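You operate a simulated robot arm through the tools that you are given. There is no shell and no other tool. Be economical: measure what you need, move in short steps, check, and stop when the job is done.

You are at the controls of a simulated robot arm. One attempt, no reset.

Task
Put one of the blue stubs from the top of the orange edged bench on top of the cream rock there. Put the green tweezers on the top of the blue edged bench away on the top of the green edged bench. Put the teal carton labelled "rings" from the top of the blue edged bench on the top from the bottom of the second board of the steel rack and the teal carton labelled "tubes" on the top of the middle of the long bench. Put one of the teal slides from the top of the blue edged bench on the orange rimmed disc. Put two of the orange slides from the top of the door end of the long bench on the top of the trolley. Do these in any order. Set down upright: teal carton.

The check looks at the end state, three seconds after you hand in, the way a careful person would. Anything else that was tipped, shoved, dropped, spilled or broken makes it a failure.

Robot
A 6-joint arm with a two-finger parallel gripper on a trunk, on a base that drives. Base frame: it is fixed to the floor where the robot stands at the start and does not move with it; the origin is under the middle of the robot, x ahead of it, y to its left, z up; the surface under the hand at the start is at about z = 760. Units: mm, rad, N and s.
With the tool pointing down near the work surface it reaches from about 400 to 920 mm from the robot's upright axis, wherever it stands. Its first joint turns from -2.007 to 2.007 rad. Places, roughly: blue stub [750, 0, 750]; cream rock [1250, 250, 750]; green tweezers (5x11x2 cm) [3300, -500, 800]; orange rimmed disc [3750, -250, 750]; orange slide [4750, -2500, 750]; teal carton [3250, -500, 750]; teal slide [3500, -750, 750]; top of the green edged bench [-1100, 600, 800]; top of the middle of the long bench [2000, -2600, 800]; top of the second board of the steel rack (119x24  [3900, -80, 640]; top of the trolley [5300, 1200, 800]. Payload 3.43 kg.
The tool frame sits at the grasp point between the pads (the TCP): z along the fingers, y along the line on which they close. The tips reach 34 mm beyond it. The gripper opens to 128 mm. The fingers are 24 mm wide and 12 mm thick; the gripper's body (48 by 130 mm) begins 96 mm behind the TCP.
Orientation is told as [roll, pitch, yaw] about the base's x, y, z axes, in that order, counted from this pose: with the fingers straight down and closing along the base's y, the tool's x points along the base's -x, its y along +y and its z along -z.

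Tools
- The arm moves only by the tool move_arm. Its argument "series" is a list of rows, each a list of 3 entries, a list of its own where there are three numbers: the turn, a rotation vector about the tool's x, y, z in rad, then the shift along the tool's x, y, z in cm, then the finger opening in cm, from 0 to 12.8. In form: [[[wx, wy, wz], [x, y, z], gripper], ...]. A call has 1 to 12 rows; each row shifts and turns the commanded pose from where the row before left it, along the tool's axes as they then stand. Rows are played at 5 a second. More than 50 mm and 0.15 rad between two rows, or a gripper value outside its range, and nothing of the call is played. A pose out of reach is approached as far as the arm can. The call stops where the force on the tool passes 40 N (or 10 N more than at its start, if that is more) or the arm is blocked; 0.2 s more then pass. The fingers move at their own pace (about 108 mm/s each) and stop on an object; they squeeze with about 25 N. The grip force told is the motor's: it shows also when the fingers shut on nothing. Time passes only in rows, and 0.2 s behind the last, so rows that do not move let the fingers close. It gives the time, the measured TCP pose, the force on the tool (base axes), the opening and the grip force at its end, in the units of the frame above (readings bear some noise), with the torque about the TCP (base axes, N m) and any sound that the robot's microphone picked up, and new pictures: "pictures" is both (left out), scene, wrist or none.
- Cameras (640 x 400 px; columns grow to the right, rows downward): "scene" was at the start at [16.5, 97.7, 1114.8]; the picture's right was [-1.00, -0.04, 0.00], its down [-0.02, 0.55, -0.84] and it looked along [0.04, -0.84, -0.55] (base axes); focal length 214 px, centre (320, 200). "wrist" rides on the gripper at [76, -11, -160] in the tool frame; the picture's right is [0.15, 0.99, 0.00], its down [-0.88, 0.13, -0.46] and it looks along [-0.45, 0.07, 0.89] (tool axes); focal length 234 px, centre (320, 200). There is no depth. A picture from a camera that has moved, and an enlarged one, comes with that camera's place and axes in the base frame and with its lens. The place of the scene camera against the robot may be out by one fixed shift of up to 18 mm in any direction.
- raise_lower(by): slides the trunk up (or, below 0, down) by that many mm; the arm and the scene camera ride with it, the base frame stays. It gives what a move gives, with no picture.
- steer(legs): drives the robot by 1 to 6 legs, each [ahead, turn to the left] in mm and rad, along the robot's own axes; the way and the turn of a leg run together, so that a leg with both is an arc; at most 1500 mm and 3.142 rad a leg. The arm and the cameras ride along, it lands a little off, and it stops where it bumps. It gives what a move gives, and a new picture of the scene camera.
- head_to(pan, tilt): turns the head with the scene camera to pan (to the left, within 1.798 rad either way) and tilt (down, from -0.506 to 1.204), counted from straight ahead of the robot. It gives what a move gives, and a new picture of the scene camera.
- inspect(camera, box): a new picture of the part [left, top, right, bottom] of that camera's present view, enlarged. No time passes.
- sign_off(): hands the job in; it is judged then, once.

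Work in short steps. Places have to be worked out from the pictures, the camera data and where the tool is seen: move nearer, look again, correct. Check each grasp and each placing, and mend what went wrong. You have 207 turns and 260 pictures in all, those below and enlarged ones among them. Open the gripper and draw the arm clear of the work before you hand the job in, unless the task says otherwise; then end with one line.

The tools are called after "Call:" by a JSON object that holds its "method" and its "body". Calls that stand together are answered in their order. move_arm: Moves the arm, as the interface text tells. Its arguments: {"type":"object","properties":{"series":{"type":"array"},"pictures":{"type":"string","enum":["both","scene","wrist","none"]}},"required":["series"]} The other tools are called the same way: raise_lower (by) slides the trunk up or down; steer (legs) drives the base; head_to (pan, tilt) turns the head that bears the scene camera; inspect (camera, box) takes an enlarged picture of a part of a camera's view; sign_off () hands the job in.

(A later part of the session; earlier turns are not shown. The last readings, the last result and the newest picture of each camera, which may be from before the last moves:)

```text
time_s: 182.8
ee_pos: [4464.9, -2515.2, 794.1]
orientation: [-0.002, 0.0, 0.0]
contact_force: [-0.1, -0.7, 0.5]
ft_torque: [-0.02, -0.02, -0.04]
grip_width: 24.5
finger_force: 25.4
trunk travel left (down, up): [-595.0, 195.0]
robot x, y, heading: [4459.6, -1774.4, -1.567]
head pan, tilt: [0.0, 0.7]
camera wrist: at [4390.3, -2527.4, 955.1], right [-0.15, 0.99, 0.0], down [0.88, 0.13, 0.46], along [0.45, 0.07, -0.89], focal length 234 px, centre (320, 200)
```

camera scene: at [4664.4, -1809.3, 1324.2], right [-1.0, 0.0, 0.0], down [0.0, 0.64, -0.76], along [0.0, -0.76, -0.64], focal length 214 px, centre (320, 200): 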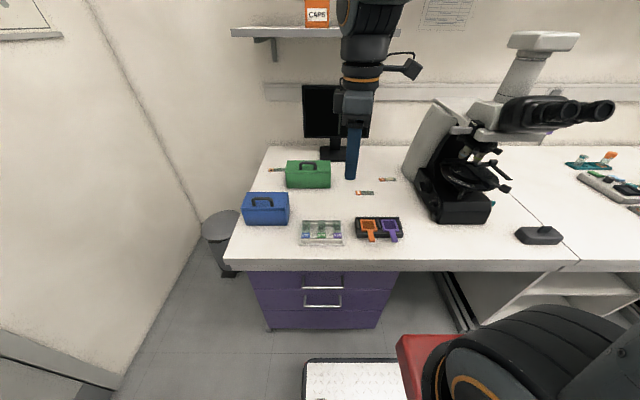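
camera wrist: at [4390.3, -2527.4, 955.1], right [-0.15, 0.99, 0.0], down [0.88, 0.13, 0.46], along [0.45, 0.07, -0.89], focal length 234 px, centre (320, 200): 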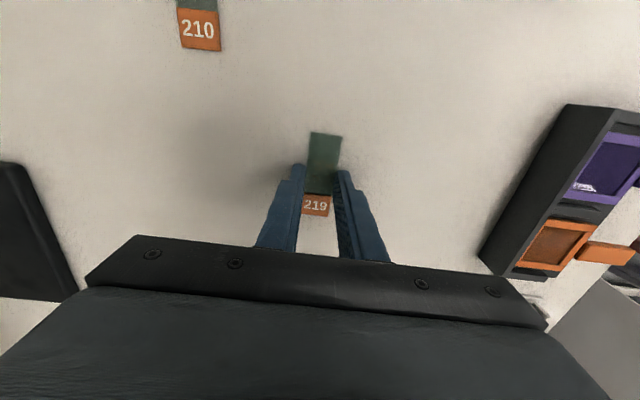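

Gripped. I'll lift, retract, and check before driving.

Call:
{"method": "move_arm", "body": {"series": [[[0, 0, 0], [0, 0, -0.5], 1.5], [[0, 0, 0], [0, 0, -3], 1.5], [[0, 0, 0], [0, 0, -4.5], 1.5], [[0, 0, 0], [0, 0, -4.5], 1.5], [[0, 0, 0], [0, 0, -4.5], 1.5], [[0, 0, 0], [0, 0, -4.5], 1.5], [[0, 0, 0], [-1.5, 4.5, -1], 1.5], [[0, 0, 0], [-1.5, 4.5, -1], 1.5], [[0, 0, 0], [-1.5, 4.5, -1], 1.5], [[0, 0, 0], [-1.5, 4.5, -1], 1.5], [[0, 0, 0], [-1.5, 4.5, -1], 1.5], [[0, 0, 0], [-1.5, 4.5, -1], 1.5]], "pictures": "wrist"}}

Call:
{"method": "steer", "body": {"legs": [[-1500, 0], [-1470, 0], [0, 1.571]]}}

```text
time_s: 185.4
ee_pos: [4554.5, -2246.0, 1068.1]
orientation: [0.0, -0.002, 0.0]
contact_force: [-0.1, -0.4, -0.5]
ft_torque: [0.05, -0.01, 0.02]
grip_width: 24.4
finger_force: 25.1
trunk travel left (down, up): [-595.0, 195.0]
robot x, y, heading: [4457.0, -1778.5, -1.566]
head pan, tilt: [0.0, 0.7]
camera wrist: at [4480.2, -2257.9, 1229.1], right [-0.15, 0.99, 0.0], down [0.88, 0.13, 0.46], along [0.45, 0.07, -0.89], focal length 234 px, centre (320, 200)
```

wrist: 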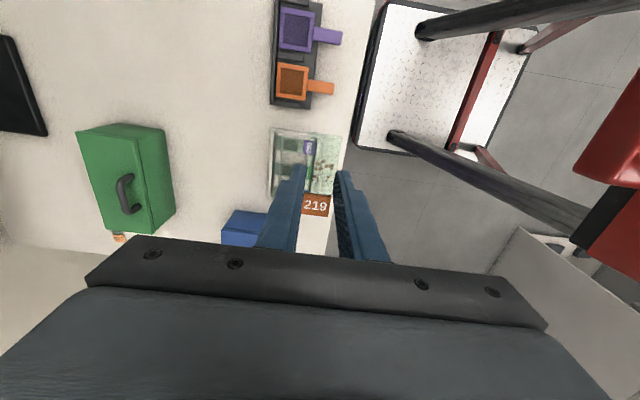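

```text
time_s: 203.7
ee_pos: [4946.1, 1313.4, 1069.4]
orientation: [-0.002, 0.0, 1.577]
contact_force: [0.2, 0.3, -0.4]
ft_torque: [-0.01, 0.0, 0.04]
grip_width: 24.3
finger_force: 24.8
trunk travel left (down, up): [-595.0, 195.0]
robot x, y, heading: [4479.0, 1212.2, 0.006]
head pan, tilt: [0.0, 0.7]
camera scene: at [4512.1, 1399.7, 1324.2], right [0.01, -1.0, 0.0], down [-0.64, 0.0, -0.76], along [0.76, 0.01, -0.64], focal length 214 px, centre (320, 200)
```

scene: 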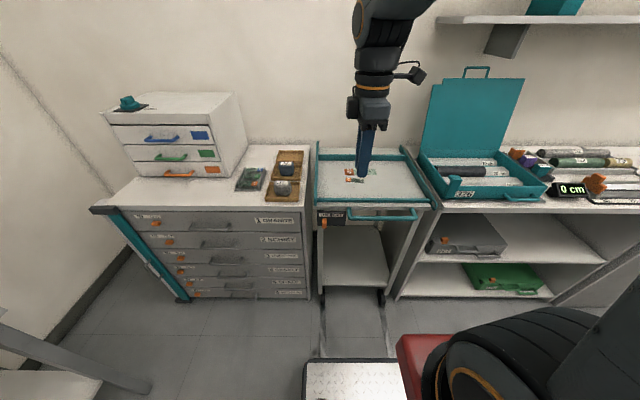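

I'll place this slide at about (5260, 1150), clear of the first one.

Call:
{"method": "move_arm", "body": {"series": [[[0, 0, 0], [2.04, -3.93, 0], 1.5], [[0, 0, 0], [2.04, -3.93, 0], 1.5], [[0, 0, 0], [2.04, -3.93, 0], 1.5], [[0, 0, 0], [2.04, -3.93, 0], 1.5], [[0, 0, 0], [2.04, -3.93, 0], 1.5], [[0, 0, 0], [2.04, -3.93, 0], 1.5], [[0, 0, 0], [2.04, -3.93, 0], 1.5], [[0, 0, 0], [2.04, -3.93, 0], 1.5], [[0, 0, 0], [0, 0, 4.5], 1.5], [[0, 0, 0], [0, 0, 4.5], 1.5], [[0, 0, 0], [0, 0, 4.5], 1.5], [[0, 0, 0], [0, 0, 0], 1.5]]}}

```text
time_s: 206.2
ee_pos: [5262.1, 1151.9, 934.0]
orientation: [-0.001, 0.0, 1.58]
contact_force: [-0.8, 0.2, 0.3]
ft_torque: [0.0, -0.02, -0.01]
grip_width: 24.4
finger_force: 24.7
trunk travel left (down, up): [-595.0, 195.0]
robot x, y, heading: [4478.6, 1214.7, 0.009]
head pan, tilt: [0.0, 0.7]
camera scene: at [4512.2, 1399.7, 1324.2], right [0.01, -1.0, 0.0], down [-0.64, 0.0, -0.76], along [0.76, 0.01, -0.64], focal length 214 px, centre (320, 200)
camera wrist: at [5274.9, 1075.3, 1094.3], right [-0.99, -0.15, 0.0], down [-0.14, 0.88, 0.46], along [-0.07, 0.45, -0.89], focal length 234 px, centre (320, 200)
```

scene: 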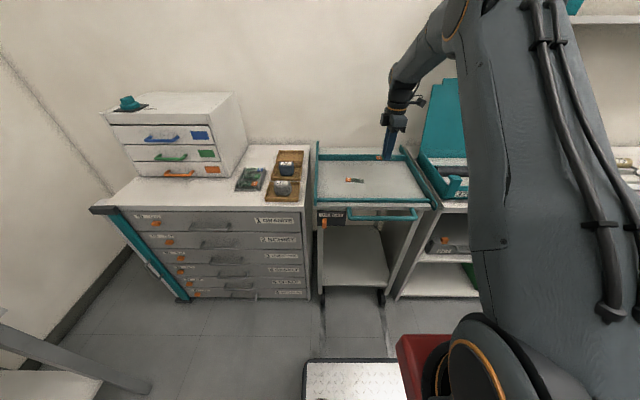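
wrist: 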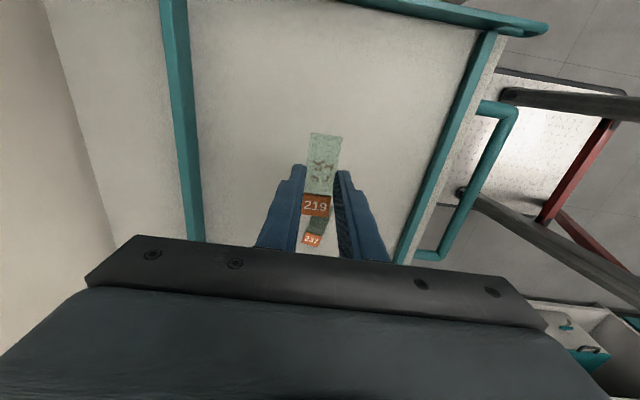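

Clear below. I'll go down to TCP 836 and then step to contact.

Call:
{"method": "move_arm", "body": {"series": [[[0, 0, 0], [0, 0, 4], 1.5], [[0, 0, 0], [0, 0, 4], 1.5], [[0, 0, 0], [0, 0, 1.6], 1.5], [[0, 0, 0], [0, 0, 0.2], 1.5], [[0, 0, 0], [0, 0, 0], 1.5]], "pictures": "none"}}

Call:
{"method": "move_arm", "body": {"series": [[[0, 0, 0], [0, 0, 0.2], 1.5], [[0, 0, 0], [0, 0, 0], 1.5]], "pictures": "none"}}

Call:
{"method": "move_arm", "body": {"series": [[[0, 0, 0], [0, 0, 0.15], 1.5], [[0, 0, 0], [0, 0, 0], 1.5]], "pictures": "none"}}

```text
time_s: 207.4
ee_pos: [5263.4, 1152.3, 837.6]
orientation: [-0.002, 0.0, 1.577]
contact_force: [-0.6, -1.0, -0.5]
ft_torque: [-0.01, 0.01, 0.0]
grip_width: 24.8
finger_force: 24.8
trunk travel left (down, up): [-595.0, 195.0]
robot x, y, heading: [4476.8, 1212.5, 0.005]
head pan, tilt: [0.0, 0.7]
```

```text
time_s: 208.1
ee_pos: [5263.1, 1152.0, 833.9]
orientation: [-0.001, 0.002, 1.578]
contact_force: [0.9, -0.2, -0.4]
ft_torque: [-0.05, -0.01, 0.01]
grip_width: 24.7
finger_force: 25.5
trunk travel left (down, up): [-595.0, 195.0]
robot x, y, heading: [4478.7, 1209.3, 0.008]
head pan, tilt: [0.0, 0.7]
```

```text
time_s: 208.7
ee_pos: [5262.9, 1151.7, 833.2]
orientation: [-0.002, 0.001, 1.577]
contact_force: [-1.3, -0.1, 4.6]
ft_torque: [0.01, 0.15, -0.02]
grip_width: 24.7
finger_force: 24.8
trunk travel left (down, up): [-595.0, 195.0]
robot x, y, heading: [4478.7, 1213.5, 0.01]
head pan, tilt: [0.0, 0.7]
```

Contact. I'll release, lift, retract, and check.

Call:
{"method": "move_arm", "body": {"series": [[[0, 0, 0], [0, 0, 0], 2.8], [[0, 0, 0], [0, 0, 0], 3.6], [[0, 0, 0], [0, 0, 0], 4.4], [[0, 0, 0], [0, 0, 0], 4.4], [[0, 0, 0], [0, 0, -3], 4.4], [[0, 0, 0], [0, 0, -4.5], 4.4], [[0, 0, 0], [0, 0, -4.5], 4.4], [[0, 0, 0], [0, 0, -4.5], 5], [[0, 0, 0], [0, 0, -4.5], 5], [[0, 0, 0], [0, 0, -4.5], 5]], "pictures": "none"}}

Call:
{"method": "move_arm", "body": {"series": [[[0, 0, 0], [-2, 4.2, 0], 5], [[0, 0, 0], [-2, 4.2, 0], 5], [[0, 0, 0], [-2, 4.2, 0], 5], [[0, 0, 0], [-2, 4.2, 0], 5], [[0, 0, 0], [0, 4.5, 0], 5], [[0, 0, 0], [0, 4.5, 0], 5], [[0, 0, 0], [0, 4.5, 0], 5]], "pictures": "none"}}

Call:
{"method": "inspect", "body": {"camera": "scene", "box": [300, 140, 444, 230]}}

```text
time_s: 210.8
ee_pos: [5261.7, 1152.1, 1089.2]
orientation: [0.0, 0.0, 1.577]
contact_force: [0.2, -0.1, 0.2]
ft_torque: [0.0, 0.02, -0.01]
grip_width: 49.9
finger_force: 0.1
trunk travel left (down, up): [-595.0, 195.0]
robot x, y, heading: [4476.0, 1213.7, 0.011]
head pan, tilt: [0.0, 0.7]
```

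```text
time_s: 212.4
ee_pos: [4956.9, 1230.1, 1086.9]
orientation: [-0.001, 0.0, 1.576]
contact_force: [0.9, 0.9, -0.3]
ft_torque: [0.02, 0.04, -0.01]
grip_width: 49.9
finger_force: 0.1
trunk travel left (down, up): [-595.0, 195.0]
robot x, y, heading: [4479.6, 1211.5, 0.006]
head pan, tilt: [0.0, 0.7]
```

```text
4.44 times, centred on (372, 185) of scene
camera zoom: at [4512.8, 1399.8, 1324.2], right [0.01, -1.0, 0.0], down [-0.64, 0.0, -0.76], along [0.76, 0.01, -0.64], focal length 953 px, centre (89, 267)
```

zoom: 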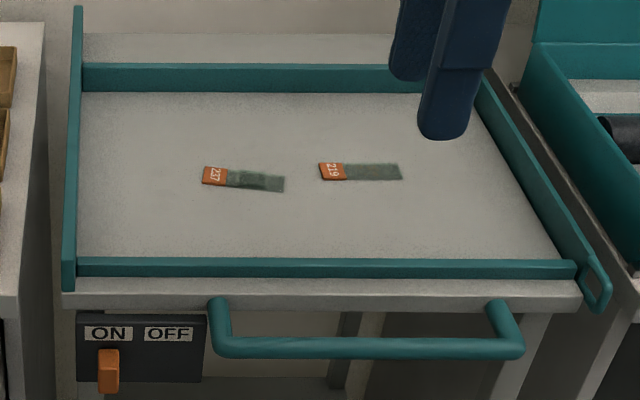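

Both orange slides lie on the trolley. Next I'll drive to the steel rack and turn to face it, to study its boards.

Call:
{"method": "steer", "body": {"legs": [[70, 0], [0, -1.577], [1300, 0], [0, -1.571]]}}

Call:
{"method": "head_to", "body": {"pan": 0, "tilt": 0.55}}

```text
time_s: 227.4
ee_pos: [4066.9, -99.0, 1088.8]
orientation: [-0.003, 0.001, -1.574]
contact_force: [0.3, -0.1, -0.6]
ft_torque: [-0.02, -0.02, 0.02]
grip_width: 49.8
finger_force: 0.0
trunk travel left (down, up): [-595.0, 195.0]
robot x, y, heading: [4543.1, -88.4, 3.142]
head pan, tilt: [0.0, 0.7]
stopped in leg 4: the robot was blocked; the commanded pose is now the measured one
camera scene: at [4531.6, -290.9, 1324.1], right [0.0, 1.0, 0.0], down [0.64, 0.0, -0.77], along [-0.77, 0.0, -0.64], focal length 214 px, centre (320, 200)
```

scene: 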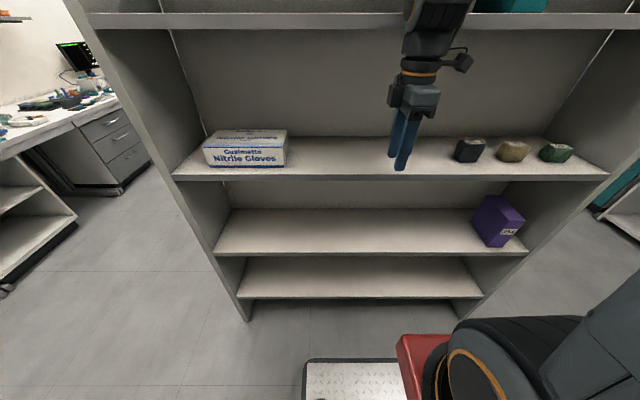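

```text
time_s: 228.1
ee_pos: [4067.6, -99.8, 1087.9]
orientation: [-0.003, 0.0, -1.573]
contact_force: [0.3, -0.1, 0.1]
ft_torque: [-0.01, -0.02, -0.02]
grip_width: 49.9
finger_force: 0.2
trunk travel left (down, up): [-595.0, 195.0]
robot x, y, heading: [4545.6, -87.5, 3.139]
head pan, tilt: [0.0, 0.55]
camera scene: at [4527.0, -291.2, 1337.3], right [0.0, 1.0, 0.0], down [0.52, 0.0, -0.85], along [-0.85, 0.0, -0.52], focal length 214 px, centre (320, 200)
```

scene: 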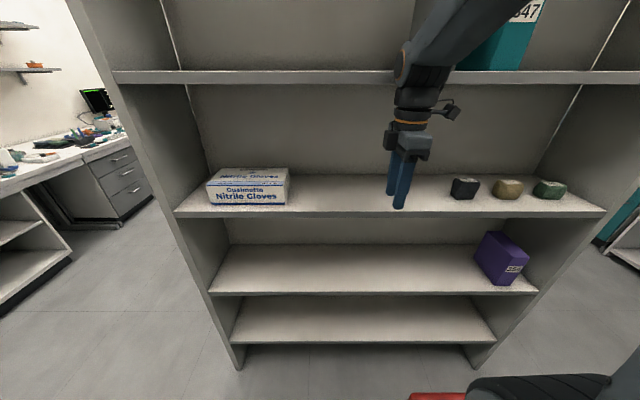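

The rack has boards at about z = 230, 605, 975 and 1320. The second from the bottom holds the purple box and has plenty of free space on its left. Next I'll go to the blue edged bench.

Call:
{"method": "steer", "body": {"legs": [[0, 1.571], [1450, 0], [0, -1.571]]}}

```text
time_s: 243.0
ee_pos: [4060.1, -1558.9, 1088.2]
orientation: [-0.001, 0.0, -1.576]
contact_force: [0.3, -0.3, 1.2]
ft_torque: [0.01, -0.04, 0.01]
grip_width: 50.0
finger_force: 0.0
trunk travel left (down, up): [-595.0, 195.0]
robot x, y, heading: [4540.4, -1547.9, 3.138]
head pan, tilt: [0.0, 0.55]
camera scene: at [4518.3, -1751.4, 1337.3], right [0.0, 1.0, 0.0], down [0.52, 0.0, -0.85], along [-0.85, 0.0, -0.52], focal length 214 px, centre (320, 200)
```

scene: 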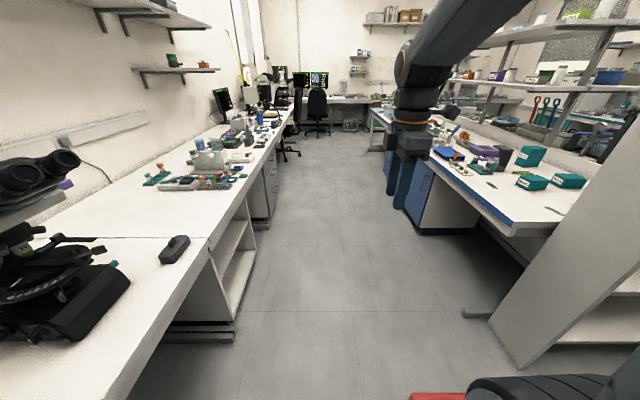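

The blue edged bench is on the right, with three teal cartons. I'll zoom in.

Call:
{"method": "inspect", "body": {"camera": "scene", "box": [420, 110, 620, 235]}}

```text
3.20 times, centred on (520, 172) of scene
camera zoom: at [4518.3, -1751.4, 1337.3], right [0.0, 1.0, 0.0], down [0.52, 0.0, -0.85], along [-0.85, 0.0, -0.52], focal length 686 px, centre (-320, 288)
```

zoom: 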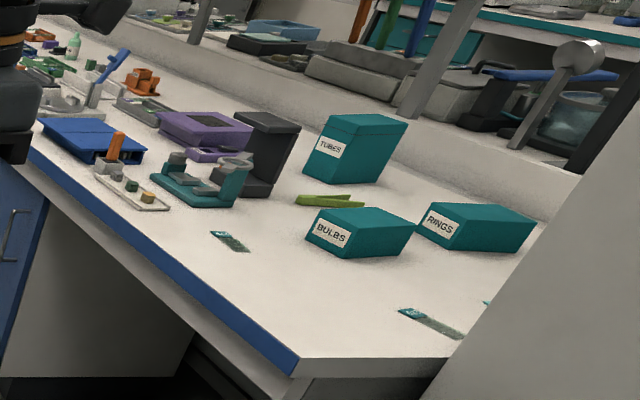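

TUBES is the tall one near (3125, -303), RINGS near (3400, -340), and BULBS near (3425, -525). The tweezers are around (3230, -420). I'll drive to face the bench at x ≈ 3350.

Call:
{"method": "steer", "body": {"legs": [[1190, 0], [0, -1.567], [200, 0]]}}

Call:
{"method": "head_to", "body": {"pan": 0, "tilt": 0.7}}

Call:
{"method": "inspect", "body": {"camera": "scene", "box": [160, 60, 480, 260]}}

```text
time_s: 254.1
ee_pos: [3342.4, -857.7, 1088.6]
orientation: [-0.003, 0.0, 3.129]
contact_force: [-0.4, 0.4, 1.4]
ft_torque: [0.01, -0.01, -0.01]
grip_width: 50.1
finger_force: 0.1
trunk travel left (down, up): [-595.0, 195.0]
robot x, y, heading: [3347.8, -1333.9, 1.553]
head pan, tilt: [0.0, 0.55]
camera scene: at [3167.3, -1313.3, 1337.4], right [1.0, -0.01, 0.0], down [-0.01, -0.52, -0.85], along [0.01, 0.85, -0.52], focal length 214 px, centre (320, 200)
```

scene: 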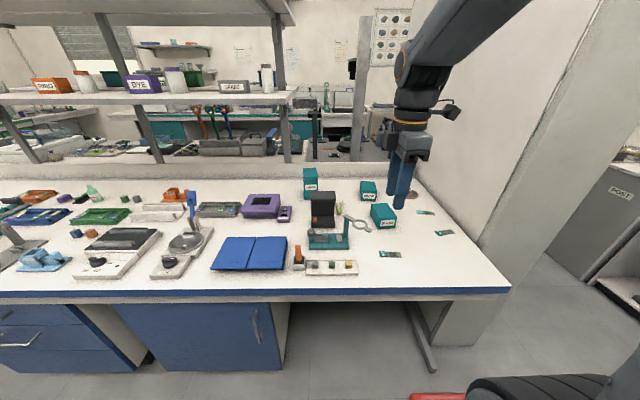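

```text
time_s: 254.8
ee_pos: [3342.8, -857.5, 1087.4]
orientation: [-0.001, 0.0, 3.131]
contact_force: [0.8, -0.7, -0.8]
ft_torque: [-0.02, 0.01, 0.01]
grip_width: 49.9
finger_force: 0.1
trunk travel left (down, up): [-595.0, 195.0]
robot x, y, heading: [3348.6, -1338.9, 1.56]
head pan, tilt: [0.0, 0.7]
camera scene: at [3167.3, -1318.0, 1324.2], right [1.0, -0.01, 0.0], down [-0.01, -0.64, -0.77], along [0.01, 0.77, -0.64], focal length 214 px, centre (320, 200)
```

scene: 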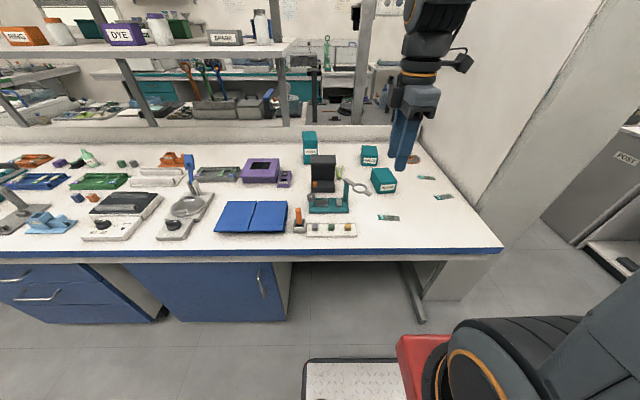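

```text
2.00 times, centred on (320, 160) of scene
camera zoom: at [3167.3, -1318.0, 1324.2], right [1.0, -0.01, 0.0], down [-0.01, -0.64, -0.77], along [0.01, 0.77, -0.64], focal length 429 px, centre (320, 280)
```

zoom: 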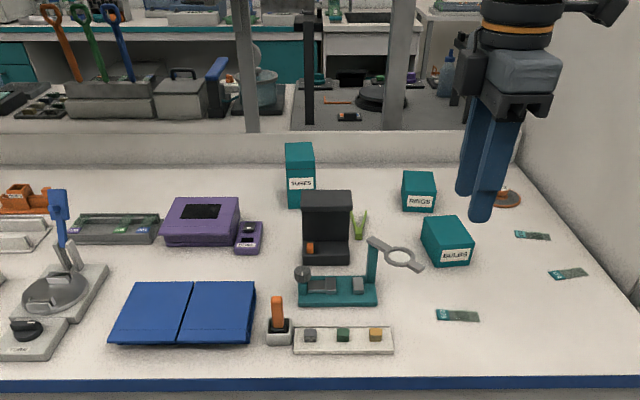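

I can see everything now. The slides are near (3431, -745), (3695, -620) and (3675, -477), and the orange rimmed disc is near (3680, -302). I need more reach, and there's a knee hole below the bench here, so I'll creep forward.

Call:
{"method": "steer", "body": {"legs": [[120, 0]]}}

```text
time_s: 256.0
ee_pos: [3344.8, -737.6, 1087.6]
orientation: [-0.002, 0.001, 3.129]
contact_force: [0.1, 0.2, -0.9]
ft_torque: [-0.02, 0.01, 0.0]
grip_width: 50.2
finger_force: 0.1
trunk travel left (down, up): [-595.0, 195.0]
robot x, y, heading: [3352.8, -1217.6, 1.558]
head pan, tilt: [0.0, 0.7]
camera scene: at [3168.8, -1198.1, 1324.2], right [1.0, -0.01, 0.0], down [-0.01, -0.64, -0.76], along [0.01, 0.76, -0.64], focal length 214 px, centre (320, 200)
```

scene: 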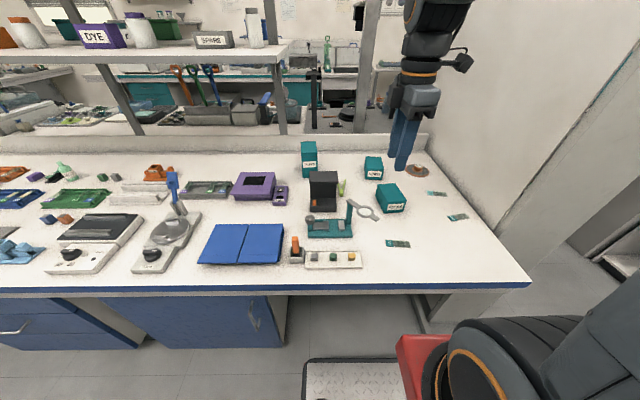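

No bump. The platform is low enough to slide under the edge, so I'll creep on a little.

Call:
{"method": "steer", "body": {"legs": [[80, 0]]}}

```text
time_s: 257.1
ee_pos: [3345.5, -658.2, 1087.7]
orientation: [-0.002, 0.001, 3.13]
contact_force: [0.5, 0.1, 0.0]
ft_torque: [0.0, 0.02, -0.02]
grip_width: 50.1
finger_force: 0.0
trunk travel left (down, up): [-595.0, 195.0]
robot x, y, heading: [3354.7, -1136.8, 1.56]
head pan, tilt: [0.0, 0.7]
camera scene: at [3169.8, -1117.8, 1324.2], right [1.0, -0.01, 0.0], down [-0.01, -0.64, -0.77], along [0.01, 0.76, -0.64], focal length 214 px, centre (320, 200)
```

scene: 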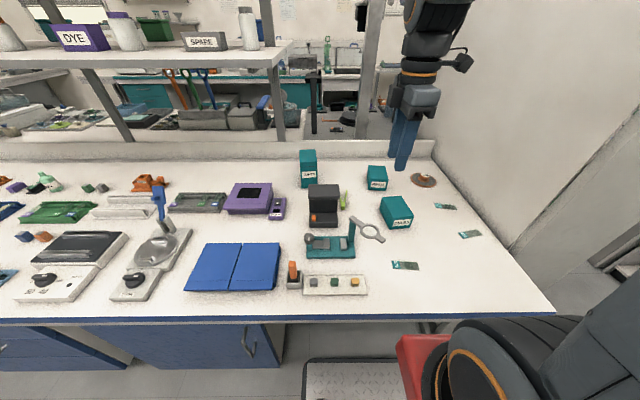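

Now everything is within reach from y = -1137. I'll zoom in on the slides and the disc.

Call:
{"method": "inspect", "body": {"camera": "scene", "box": [360, 150, 504, 285]}}

Call:
{"method": "inspect", "body": {"camera": "scene", "box": [384, 155, 464, 205]}}

Call:
{"method": "inspect", "body": {"camera": "scene", "box": [290, 140, 418, 240]}}

```text
2.96 times, centred on (432, 218) of scene
camera zoom: at [3169.8, -1117.8, 1324.2], right [1.0, -0.01, 0.0], down [-0.01, -0.64, -0.77], along [0.01, 0.76, -0.64], focal length 636 px, centre (-12, 148)
```

zoom: 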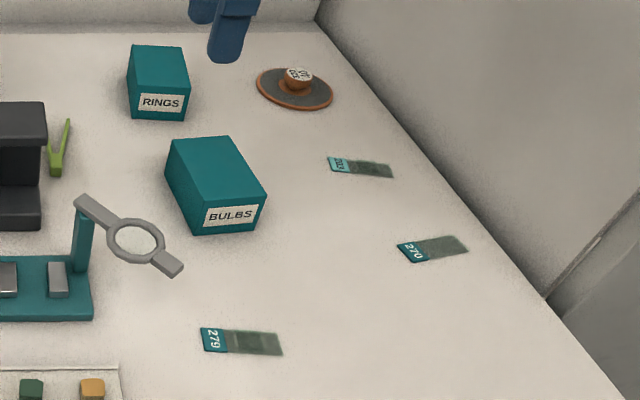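

```text
8.00 times, centred on (424, 180) of scene
camera zoom: at [3169.8, -1117.8, 1324.2], right [1.0, -0.01, 0.0], down [-0.01, -0.64, -0.77], along [0.01, 0.76, -0.64], focal length 1716 px, centre (-512, 360)
```

zoom: 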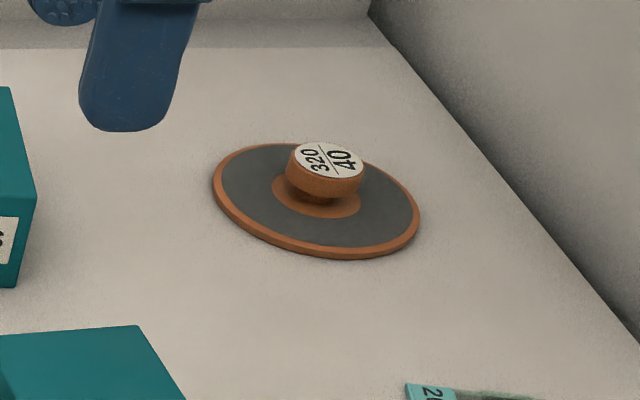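

```text
4.00 times, centred on (354, 190) of scene
camera zoom: at [3169.8, -1117.8, 1324.2], right [1.0, -0.01, 0.0], down [-0.01, -0.64, -0.77], along [0.01, 0.76, -0.64], focal length 858 px, centre (184, 240)
```

zoom: 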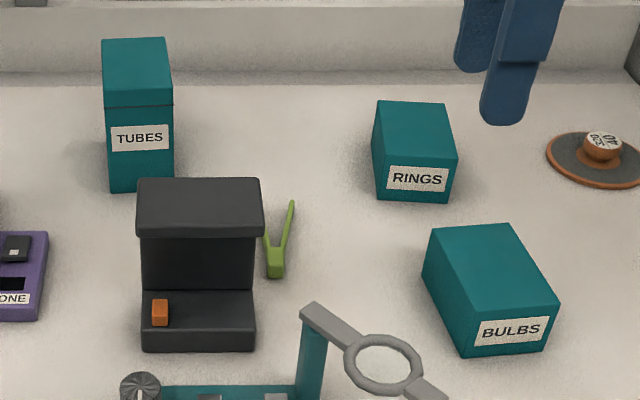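

The disc is about 128 mm across with a knob, so a slide must lie beside the knob on the near side. I'll take slide 203 at about (3677, -488), gripping it by its ends lengthwise. First I'll rotate the gripper to yaw 1.34.

Call:
{"method": "move_arm", "body": {"series": [[[0, 0, 0.149], [0, 0, 0], 5], [[0, 0, 0.149], [0, 0, 0], 5], [[0, 0, 0.149], [0, 0, 0], 5], [[0, 0, 0.149], [0, 0, 0], 5], [[0, 0, 0.149], [0, 0, 0], 5], [[0, 0, 0.149], [0, 0, 0], 5], [[0, 0, 0.149], [0, 0, 0], 5], [[0, 0, 0.149], [0, 0, 0], 6], [[0, 0, 0.149], [0, 0, 0], 7], [[0, 0, 0.149], [0, 0, 0], 8], [[0, 0, 0.149], [0, 0, 0], 9], [[0, 0, 0.149], [0, 0, 0], 10]], "pictures": "none"}}

```text
time_s: 259.6
ee_pos: [3346.7, -657.1, 1086.9]
orientation: [0.0, -0.002, 1.338]
contact_force: [0.0, 0.5, 0.4]
ft_torque: [-0.01, 0.03, -0.01]
grip_width: 99.9
finger_force: 0.0
trunk travel left (down, up): [-595.0, 195.0]
robot x, y, heading: [3354.5, -1138.4, 1.559]
head pan, tilt: [0.0, 0.7]
```

I'll move above slide 203 and look.

Call:
{"method": "move_arm", "body": {"series": [[[0, 0, 0], [-3.01, -3.53, 0], 10], [[0, 0, 0], [-3.01, -3.53, 0], 10], [[0, 0, 0], [-3.01, -3.53, 0], 10], [[0, 0, 0], [-3.01, -3.53, 0], 10], [[0, 0, 0], [-3.01, -3.53, 0], 10], [[0, 0, 0], [-3.01, -3.53, 0], 10], [[0, 0, 0], [-3.01, -3.53, 0], 10], [[0, 0, 0], [-3.01, -3.53, 0], 10], [[0, 0, 0], [0, 0, 4.5], 10], [[0, 0, 0], [0, 0, 4.5], 10], [[0, 0, 0], [0, 0, 4.5], 10]]}}

Call:
{"method": "inspect", "body": {"camera": "wrist", "box": [220, 100, 420, 225]}}

```text
time_s: 262.1
ee_pos: [3676.1, -485.8, 952.0]
orientation: [-0.002, -0.005, 1.339]
contact_force: [0.3, 0.1, -0.4]
ft_torque: [0.04, -0.02, -0.01]
grip_width: 100.2
finger_force: 0.2
trunk travel left (down, up): [-595.0, 195.0]
robot x, y, heading: [3355.0, -1138.3, 1.556]
head pan, tilt: [0.0, 0.7]
camera scene: at [3169.8, -1118.0, 1324.2], right [1.0, -0.01, 0.0], down [-0.01, -0.64, -0.77], along [0.01, 0.77, -0.64], focal length 214 px, centre (320, 200)
camera wrist: at [3670.4, -564.6, 1113.7], right [-1.0, 0.08, 0.0], down [0.07, 0.89, 0.46], along [0.04, 0.46, -0.89], focal length 234 px, centre (320, 200)
```

scene: 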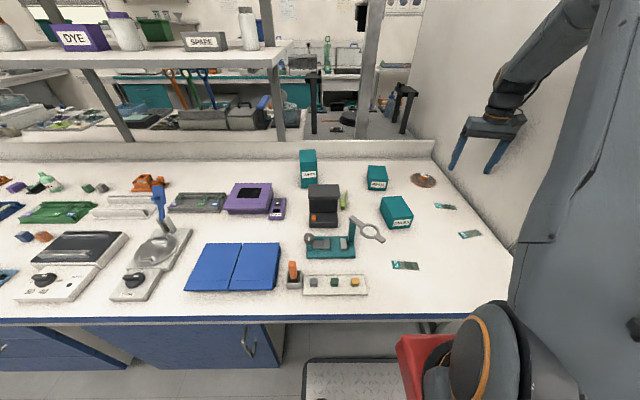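
wrist: 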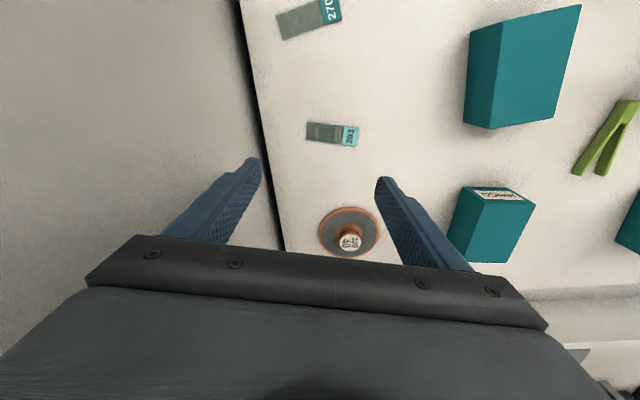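

```text
3.20 times, centred on (320, 162) of wrist
camera zoom: at [3670.4, -564.6, 1113.7], right [-1.0, 0.08, 0.0], down [0.07, 0.89, 0.46], along [0.04, 0.46, -0.89], focal length 749 px, centre (320, 320)
```

zoom: 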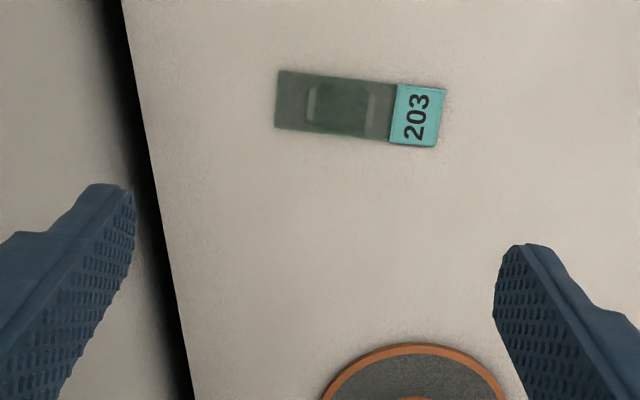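

The wrist view puts slide 203 at (3659.5, -491), δ = -0.19, and the disc at about (3637, -311). I'll correct and go down.

Call:
{"method": "move_arm", "body": {"series": [[[0, 0, 0], [0.87, 1.49, 0], 10], [[0, 0, -0.04], [0, 0, 3], 10], [[0, 0, 0], [0, 0, 4], 10], [[0, 0, 0], [0, 0, 3], 10], [[0, 0, 0], [0, 0, 0], 10]], "pictures": "none"}}

Call:
{"method": "inspect", "body": {"camera": "wrist", "box": [220, 100, 420, 225]}}

```text
time_s: 263.2
ee_pos: [3659.8, -491.8, 853.3]
orientation: [0.001, 0.0, 1.38]
contact_force: [-0.4, 0.0, 0.5]
ft_torque: [0.03, 0.0, -0.01]
grip_width: 100.1
finger_force: 0.0
trunk travel left (down, up): [-595.0, 195.0]
robot x, y, heading: [3353.1, -1138.2, 1.557]
head pan, tilt: [0.0, 0.7]
```

```text
3.20 times, centred on (320, 162) of wrist
camera zoom: at [3656.7, -570.5, 1013.4], right [-1.0, 0.04, 0.0], down [0.04, 0.89, 0.46], along [0.02, 0.46, -0.89], focal length 749 px, centre (320, 320)
```

zoom: 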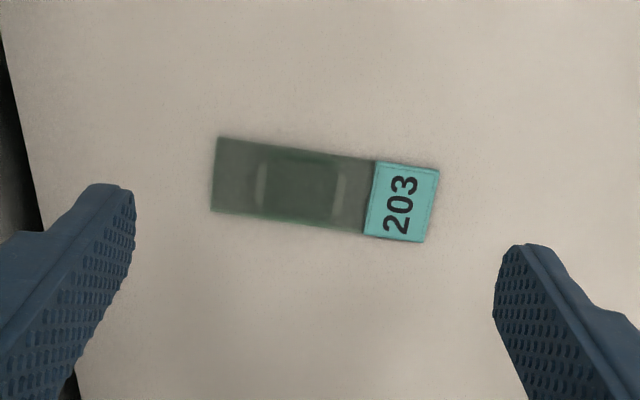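

Aligned. I'll go down to TCP 794 and close lengthwise on the slide.

Call:
{"method": "move_arm", "body": {"series": [[[0, 0, 0], [0, 0.1, 3], 10], [[0, 0, 0], [0, 0, 2], 10], [[0, 0, 0], [0, 0, 0.7], 10], [[0, 0, 0], [0, 0, 0], 10]], "pictures": "none"}}

Call:
{"method": "move_arm", "body": {"series": [[[0, 0, 0], [0, 0, 0.2], 10], [[0, 0, 0], [0, 0, 0], 9], [[0, 0, 0], [0, 0, 0], 8], [[0, 0, 0], [0, 0, 0], 7], [[0, 0, 0], [0, 0, 0], 6.5], [[0, 0, 0], [0, 0, 0], 6.5]], "pictures": "wrist"}}

```text
time_s: 264.2
ee_pos: [3658.9, -492.1, 796.0]
orientation: [0.0, -0.001, 1.382]
contact_force: [-1.0, -0.1, 0.1]
ft_torque: [0.01, 0.03, 0.0]
grip_width: 99.9
finger_force: 0.1
trunk travel left (down, up): [-595.0, 195.0]
robot x, y, heading: [3356.0, -1135.1, 1.559]
head pan, tilt: [0.0, 0.7]
```

```text
time_s: 265.6
ee_pos: [3658.0, -491.4, 793.7]
orientation: [0.0, -0.001, 1.38]
contact_force: [0.2, -0.2, 0.9]
ft_torque: [0.0, -0.04, 0.03]
grip_width: 74.8
finger_force: 25.0
trunk travel left (down, up): [-595.0, 195.0]
robot x, y, heading: [3353.6, -1137.4, 1.557]
head pan, tilt: [0.0, 0.7]
camera wrist: at [3656.1, -570.0, 954.8], right [-1.0, 0.04, 0.0], down [0.04, 0.89, 0.46], along [0.02, 0.46, -0.89], focal length 234 px, centre (320, 200)
```

wrist: 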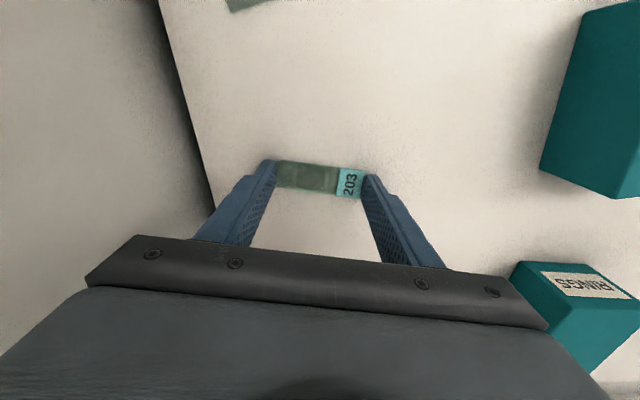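

The slide is gripped at its ends (74.8 mm). I'll lift, square the yaw to 1.57, and move near the disc for a measurement.

Call:
{"method": "move_arm", "body": {"series": [[[0, 0, 0], [0, 0, -0.5], 6.5], [[0, 0, 0], [0, 0, -3], 6.5], [[0, 0, 0], [0, 0, -4.5], 6.5], [[0, 0, 0], [0, 0, -4.5], 6.5], [[0, 0, -0.095], [0, 0, 0], 6.5], [[0, 0, -0.095], [0, 0, 0], 6.5], [[0, 0, 0], [-3, 0.8, 0], 6.5], [[0, 0, 0], [-3, 0.8, 0], 6.5]], "pictures": "wrist"}}

Call:
{"method": "inspect", "body": {"camera": "wrist", "box": [220, 130, 420, 255]}}

```text
time_s: 267.4
ee_pos: [3642.1, -433.3, 918.9]
orientation: [0.0, -0.003, 1.57]
contact_force: [-0.8, -0.6, 0.1]
ft_torque: [0.02, 0.0, 0.02]
grip_width: 74.8
finger_force: 24.4
trunk travel left (down, up): [-595.0, 195.0]
robot x, y, heading: [3351.9, -1136.5, 1.558]
head pan, tilt: [0.0, 0.7]
camera wrist: at [3654.0, -510.3, 1079.9], right [-0.99, -0.15, 0.0], down [-0.13, 0.88, 0.46], along [-0.07, 0.45, -0.89], focal length 234 px, centre (320, 200)
```

wrist: 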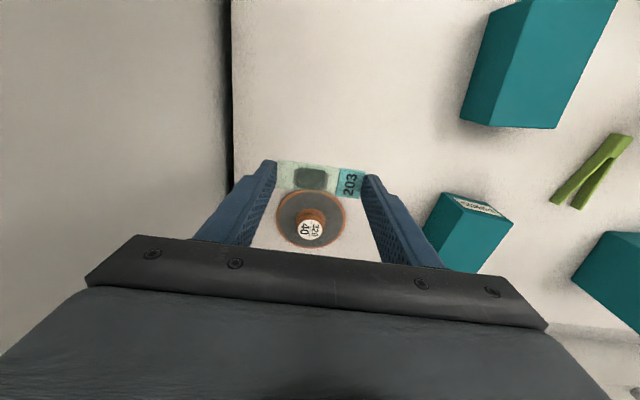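

```text
3.20 times, centred on (320, 192) of wrist
camera zoom: at [3654.0, -510.3, 1079.9], right [-0.99, -0.15, 0.0], down [-0.13, 0.88, 0.46], along [-0.07, 0.45, -0.89], focal length 749 px, centre (320, 224)
```

zoom: 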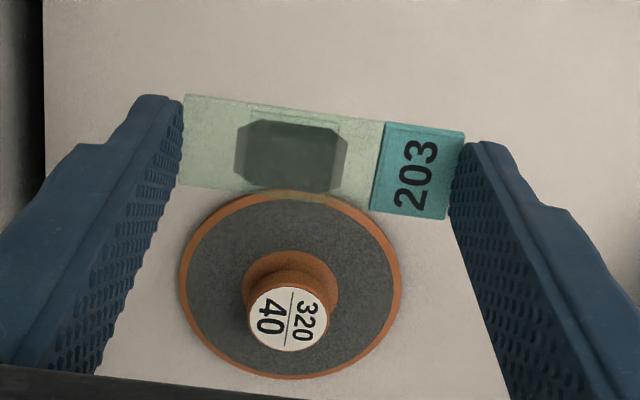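

The disc measures 108 mm across, centred at (3639, -317). I'll put the slide's centre 39 mm toward me, at (3639.5, -357), and go down.

Call:
{"method": "move_arm", "body": {"series": [[[0, 0, 0], [-4, 0.13, 0], 6.5], [[0, 0, 0], [-3.65, 0.13, 0], 6.5], [[0, 0, 0], [0, 0, 4.5], 6.5], [[0, 0, 0], [0, 0, 4.5], 6.5], [[0, 0, 0], [0, 0, 0], 6.5]], "pictures": "none"}}

Call:
{"method": "inspect", "body": {"camera": "wrist", "box": [220, 130, 420, 255]}}

```text
time_s: 268.6
ee_pos: [3639.1, -355.0, 829.4]
orientation: [0.0, -0.002, 1.57]
contact_force: [0.0, 0.1, 0.2]
ft_torque: [-0.04, 0.0, 0.04]
grip_width: 74.5
finger_force: 25.4
trunk travel left (down, up): [-595.0, 195.0]
robot x, y, heading: [3356.3, -1141.8, 1.551]
head pan, tilt: [0.0, 0.7]
```

```text
3.20 times, centred on (320, 192) of wrist
camera zoom: at [3652.2, -432.9, 990.0], right [-0.99, -0.15, 0.0], down [-0.13, 0.88, 0.46], along [-0.07, 0.45, -0.89], focal length 749 px, centre (320, 224)
```

zoom: 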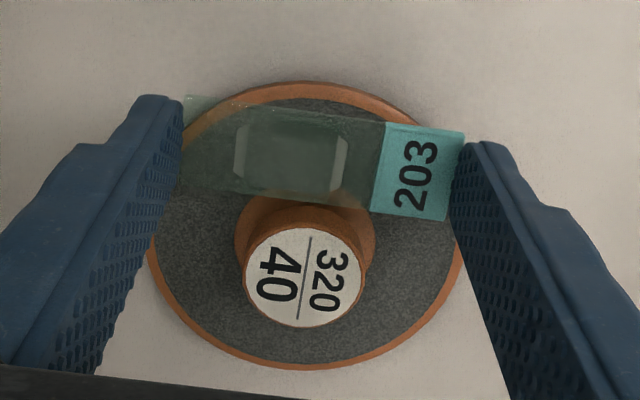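

The slide clears the knob. I'll nudge 1.5 mm toward me and go down to contact.

Call:
{"method": "move_arm", "body": {"series": [[[0, 0, 0], [0.15, 0, 2], 6.5], [[0, 0, 0], [0, 0, 0.5], 6.5], [[0, 0, 0], [0, 0, 0], 6.5]], "pictures": "none"}}

Call:
{"method": "move_arm", "body": {"series": [[[0, 0, 0], [0, 0, 0.2], 6.5], [[0, 0, 0], [0, 0, 0], 6.5]], "pictures": "none"}}

Call:
{"method": "inspect", "body": {"camera": "wrist", "box": [220, 130, 420, 255]}}

```text
time_s: 269.4
ee_pos: [3640.4, -357.0, 804.7]
orientation: [0.0, -0.002, 1.571]
contact_force: [-0.7, 0.8, -0.3]
ft_torque: [-0.01, -0.03, 0.01]
grip_width: 74.5
finger_force: 25.2
trunk travel left (down, up): [-595.0, 195.0]
robot x, y, heading: [3352.8, -1136.6, 1.558]
head pan, tilt: [0.0, 0.7]
```

```text
time_s: 270.1
ee_pos: [3639.8, -358.0, 802.4]
orientation: [0.0, -0.002, 1.571]
contact_force: [0.2, 0.2, -0.3]
ft_torque: [-0.01, 0.06, 0.05]
grip_width: 74.8
finger_force: 25.4
trunk travel left (down, up): [-595.0, 195.0]
robot x, y, heading: [3356.2, -1139.4, 1.553]
head pan, tilt: [0.0, 0.7]
```

```text
3.20 times, centred on (320, 192) of wrist
camera zoom: at [3652.3, -434.4, 962.9], right [-0.99, -0.15, 0.0], down [-0.13, 0.88, 0.46], along [-0.07, 0.45, -0.89], focal length 749 px, centre (320, 224)
```

zoom: 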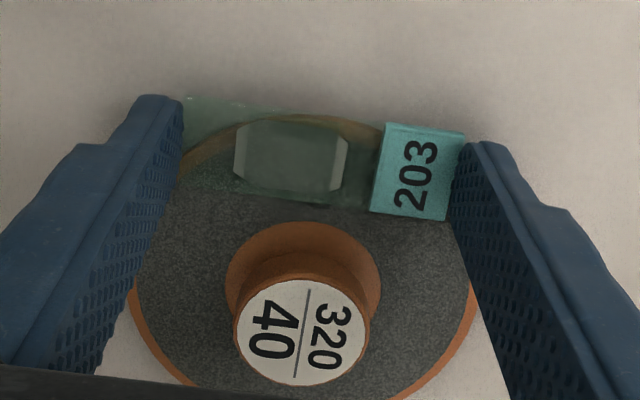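

There's about 6 mm to spare at the hub, so I'll shift 3 mm inward and continue down.

Call:
{"method": "move_arm", "body": {"series": [[[0, 0, 0], [-0.3, 0, 0], 6.5], [[0, 0, 0], [0, 0, 0.2], 6.5], [[0, 0, 0], [0, 0, 0], 6.5]], "pictures": "none"}}

Call:
{"method": "move_arm", "body": {"series": [[[0, 0, 0], [0, 0, 0.2], 6.5], [[0, 0, 0], [0, 0, 0], 6.5]], "pictures": "none"}}

Call:
{"method": "inspect", "body": {"camera": "wrist", "box": [220, 130, 420, 255]}}

```text
time_s: 270.9
ee_pos: [3640.7, -353.9, 801.6]
orientation: [0.0, -0.003, 1.572]
contact_force: [0.2, -0.3, -0.1]
ft_torque: [-0.03, 0.0, 0.02]
grip_width: 74.6
finger_force: 25.3
trunk travel left (down, up): [-595.0, 195.0]
robot x, y, heading: [3353.6, -1137.5, 1.557]
head pan, tilt: [0.0, 0.7]
```

```text
time_s: 271.4
ee_pos: [3640.4, -355.7, 799.1]
orientation: [-0.002, -0.003, 1.57]
contact_force: [-1.0, -3.0, 12.5]
ft_torque: [0.01, 0.36, 0.06]
grip_width: 74.6
finger_force: 25.2
trunk travel left (down, up): [-595.0, 195.0]
robot x, y, heading: [3352.9, -1136.7, 1.562]
head pan, tilt: [0.0, 0.7]
```

```text
3.20 times, centred on (320, 192) of wrist
camera zoom: at [3652.3, -431.5, 960.5], right [-0.99, -0.15, 0.0], down [-0.13, 0.88, 0.46], along [-0.07, 0.45, -0.89], focal length 749 px, centre (320, 224)
```

zoom: 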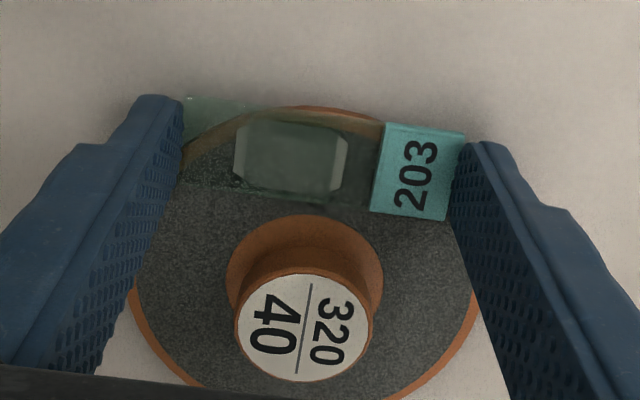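

The slide is in contact with the disc. I'll release and lift.

Call:
{"method": "move_arm", "body": {"series": [[[0, 0, 0], [0, 0, 0], 7.9], [[0, 0, 0], [0, 0, 0], 8.8], [[0, 0, 0], [0, 0, 0], 8.8], [[0, 0, 0], [0, 0, -2], 8.8], [[0, 0, 0], [0, 0, -4.5], 8.8], [[0, 0, 0], [0, 0, -4.5], 8.8]], "pictures": "wrist"}}

Call:
{"method": "inspect", "body": {"camera": "wrist", "box": [220, 130, 420, 255]}}

Call:
{"method": "inspect", "body": {"camera": "scene", "box": [384, 155, 464, 205]}}

```text
time_s: 272.9
ee_pos: [3639.5, -353.1, 908.2]
orientation: [0.001, 0.0, 1.572]
contact_force: [0.2, -0.1, -0.1]
ft_torque: [-0.08, 0.05, -0.01]
grip_width: 88.2
finger_force: 0.0
trunk travel left (down, up): [-595.0, 195.0]
robot x, y, heading: [3354.0, -1133.8, 1.558]
head pan, tilt: [0.0, 0.7]
camera wrist: at [3651.2, -431.4, 1068.8], right [-0.99, -0.15, 0.0], down [-0.13, 0.88, 0.46], along [-0.07, 0.45, -0.89], focal length 234 px, centre (320, 200)
```

wrist: 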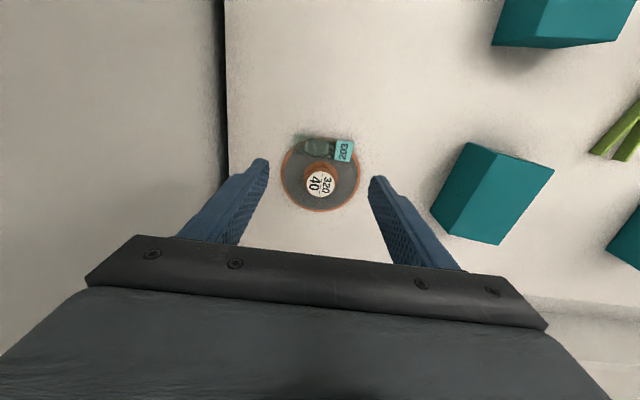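

```text
3.20 times, centred on (320, 192) of wrist
camera zoom: at [3651.2, -431.4, 1068.8], right [-0.99, -0.15, 0.0], down [-0.13, 0.88, 0.46], along [-0.07, 0.45, -0.89], focal length 749 px, centre (320, 224)
```

zoom: 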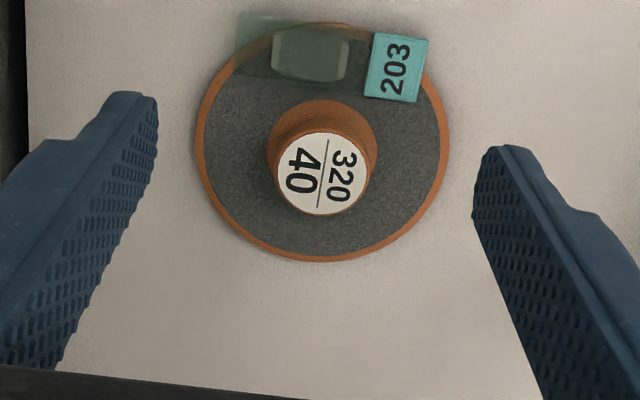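

```text
8.00 times, centred on (424, 180) of scene
camera zoom: at [3170.1, -1117.3, 1324.2], right [1.0, -0.01, 0.0], down [-0.01, -0.64, -0.76], along [0.01, 0.76, -0.64], focal length 1716 px, centre (-512, 360)
```

zoom: 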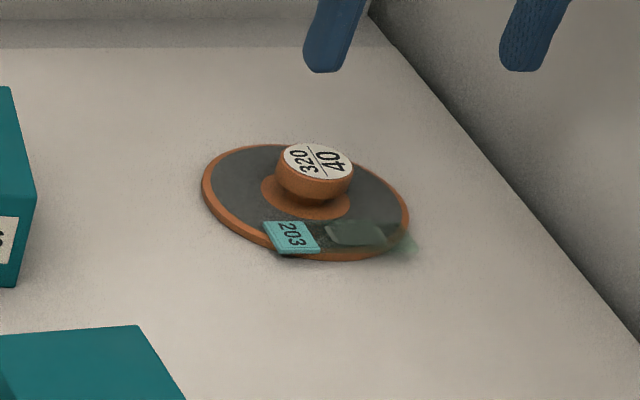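

The slide rests on the disc beside the knob. Next is the RINGS carton, so I'll move above it for a wrist measurement.

Call:
{"method": "move_arm", "body": {"series": [[[0, 0, 0], [0, 0, -4.5], 10], [[0, 0, 0], [0, 0, -4.5], 10], [[0, 0, 0], [1.1, 3.7, 0], 10], [[0, 0, 0], [1.1, 3.7, 0], 10], [[0, 0, 0], [1.1, 3.7, 0], 10], [[0, 0, 0], [1.1, 3.7, 0], 10], [[0, 0, 0], [1.1, 3.7, 0], 10], [[0, 0, 0], [1.1, 3.7, 0], 10]], "pictures": "wrist"}}

Call:
{"method": "inspect", "body": {"camera": "wrist", "box": [200, 100, 440, 250]}}

```text
time_s: 274.6
ee_pos: [3418.1, -421.3, 997.2]
orientation: [0.001, -0.001, 1.572]
contact_force: [0.5, -0.4, -0.7]
ft_torque: [-0.02, 0.06, 0.01]
grip_width: 100.0
finger_force: 0.1
trunk travel left (down, up): [-595.0, 195.0]
robot x, y, heading: [3353.1, -1138.1, 1.559]
head pan, tilt: [0.0, 0.7]
camera wrist: at [3430.4, -497.5, 1158.9], right [-0.99, -0.15, 0.0], down [-0.13, 0.88, 0.46], along [-0.07, 0.45, -0.89], focal length 234 px, centre (320, 200)
```

wrist: 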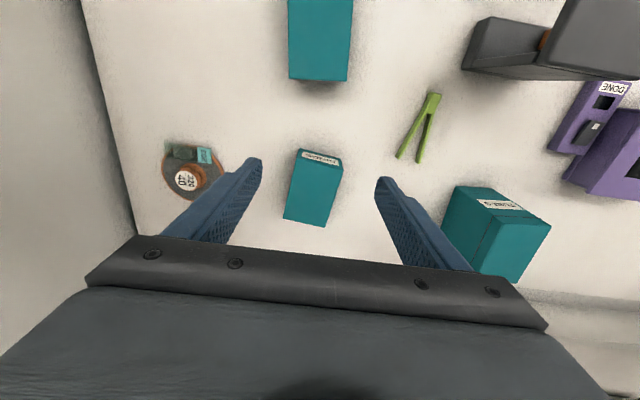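

```text
2.67 times, centred on (320, 175) of wrist
camera zoom: at [3430.4, -497.5, 1158.9], right [-0.99, -0.15, 0.0], down [-0.13, 0.88, 0.46], along [-0.07, 0.45, -0.89], focal length 624 px, centre (320, 267)
```

zoom: 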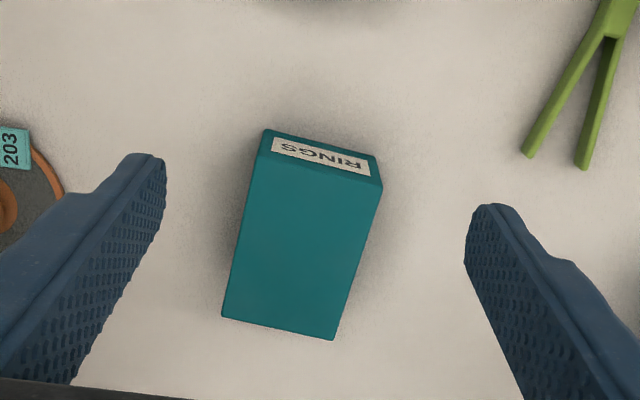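

RINGS measures 74 × 112 × 55 mm at (3417, -330), turned by about -0.12 rad. I'll yaw to 1.45 and tilt the tool 0.75 rad forward so the same grasp can enter the rack.

Call:
{"method": "move_arm", "body": {"series": [[[0, 0, 0.12], [0, 0, 0], 10], [[0, -0.15, 0], [0, 0, 0], 10], [[0, -0.15, 0], [0, 0, 0], 10], [[0, -0.15, 0], [0, 0, 0], 10], [[0, -0.15, 0], [0, 0, 0], 10], [[0, -0.15, 0], [0, 0, 0], 10], [[0, 0, 0], [0, 0, 0], 10]]}}

```text
time_s: 276.2
ee_pos: [3421.0, -420.9, 998.3]
orientation: [-0.011, -0.715, 1.45]
contact_force: [-0.2, 0.1, -0.6]
ft_torque: [0.03, -0.02, 0.0]
grip_width: 100.3
finger_force: 0.0
out of reach, approached as far as the arm can: row 6
trunk travel left (down, up): [-595.0, 195.0]
robot x, y, heading: [3353.7, -1137.5, 1.564]
head pan, tilt: [0.0, 0.7]
camera scene: at [3169.9, -1117.7, 1324.2], right [1.0, -0.01, 0.0], down [-0.01, -0.64, -0.76], along [0.01, 0.76, -0.64], focal length 214 px, centre (320, 200)
camera wrist: at [3411.6, -583.4, 1071.0], right [-0.99, 0.02, -0.1], down [-0.09, 0.38, 0.92], along [0.06, 0.92, -0.38], focal length 234 px, centre (320, 200)
```

scene: 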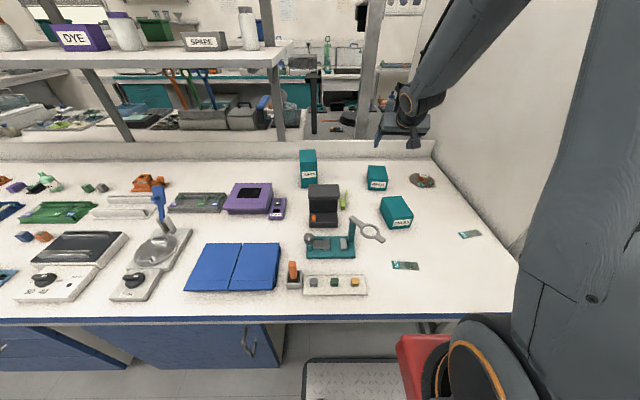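
wrist: 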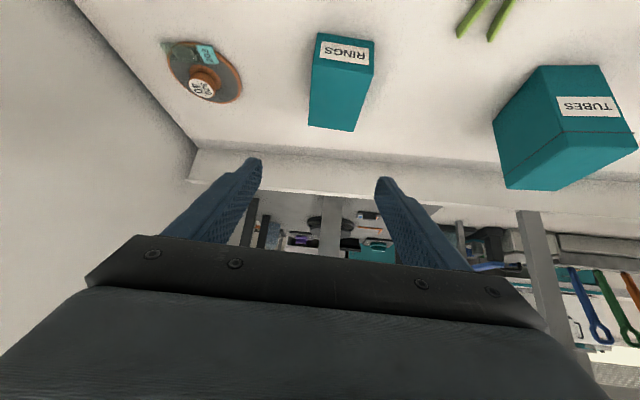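

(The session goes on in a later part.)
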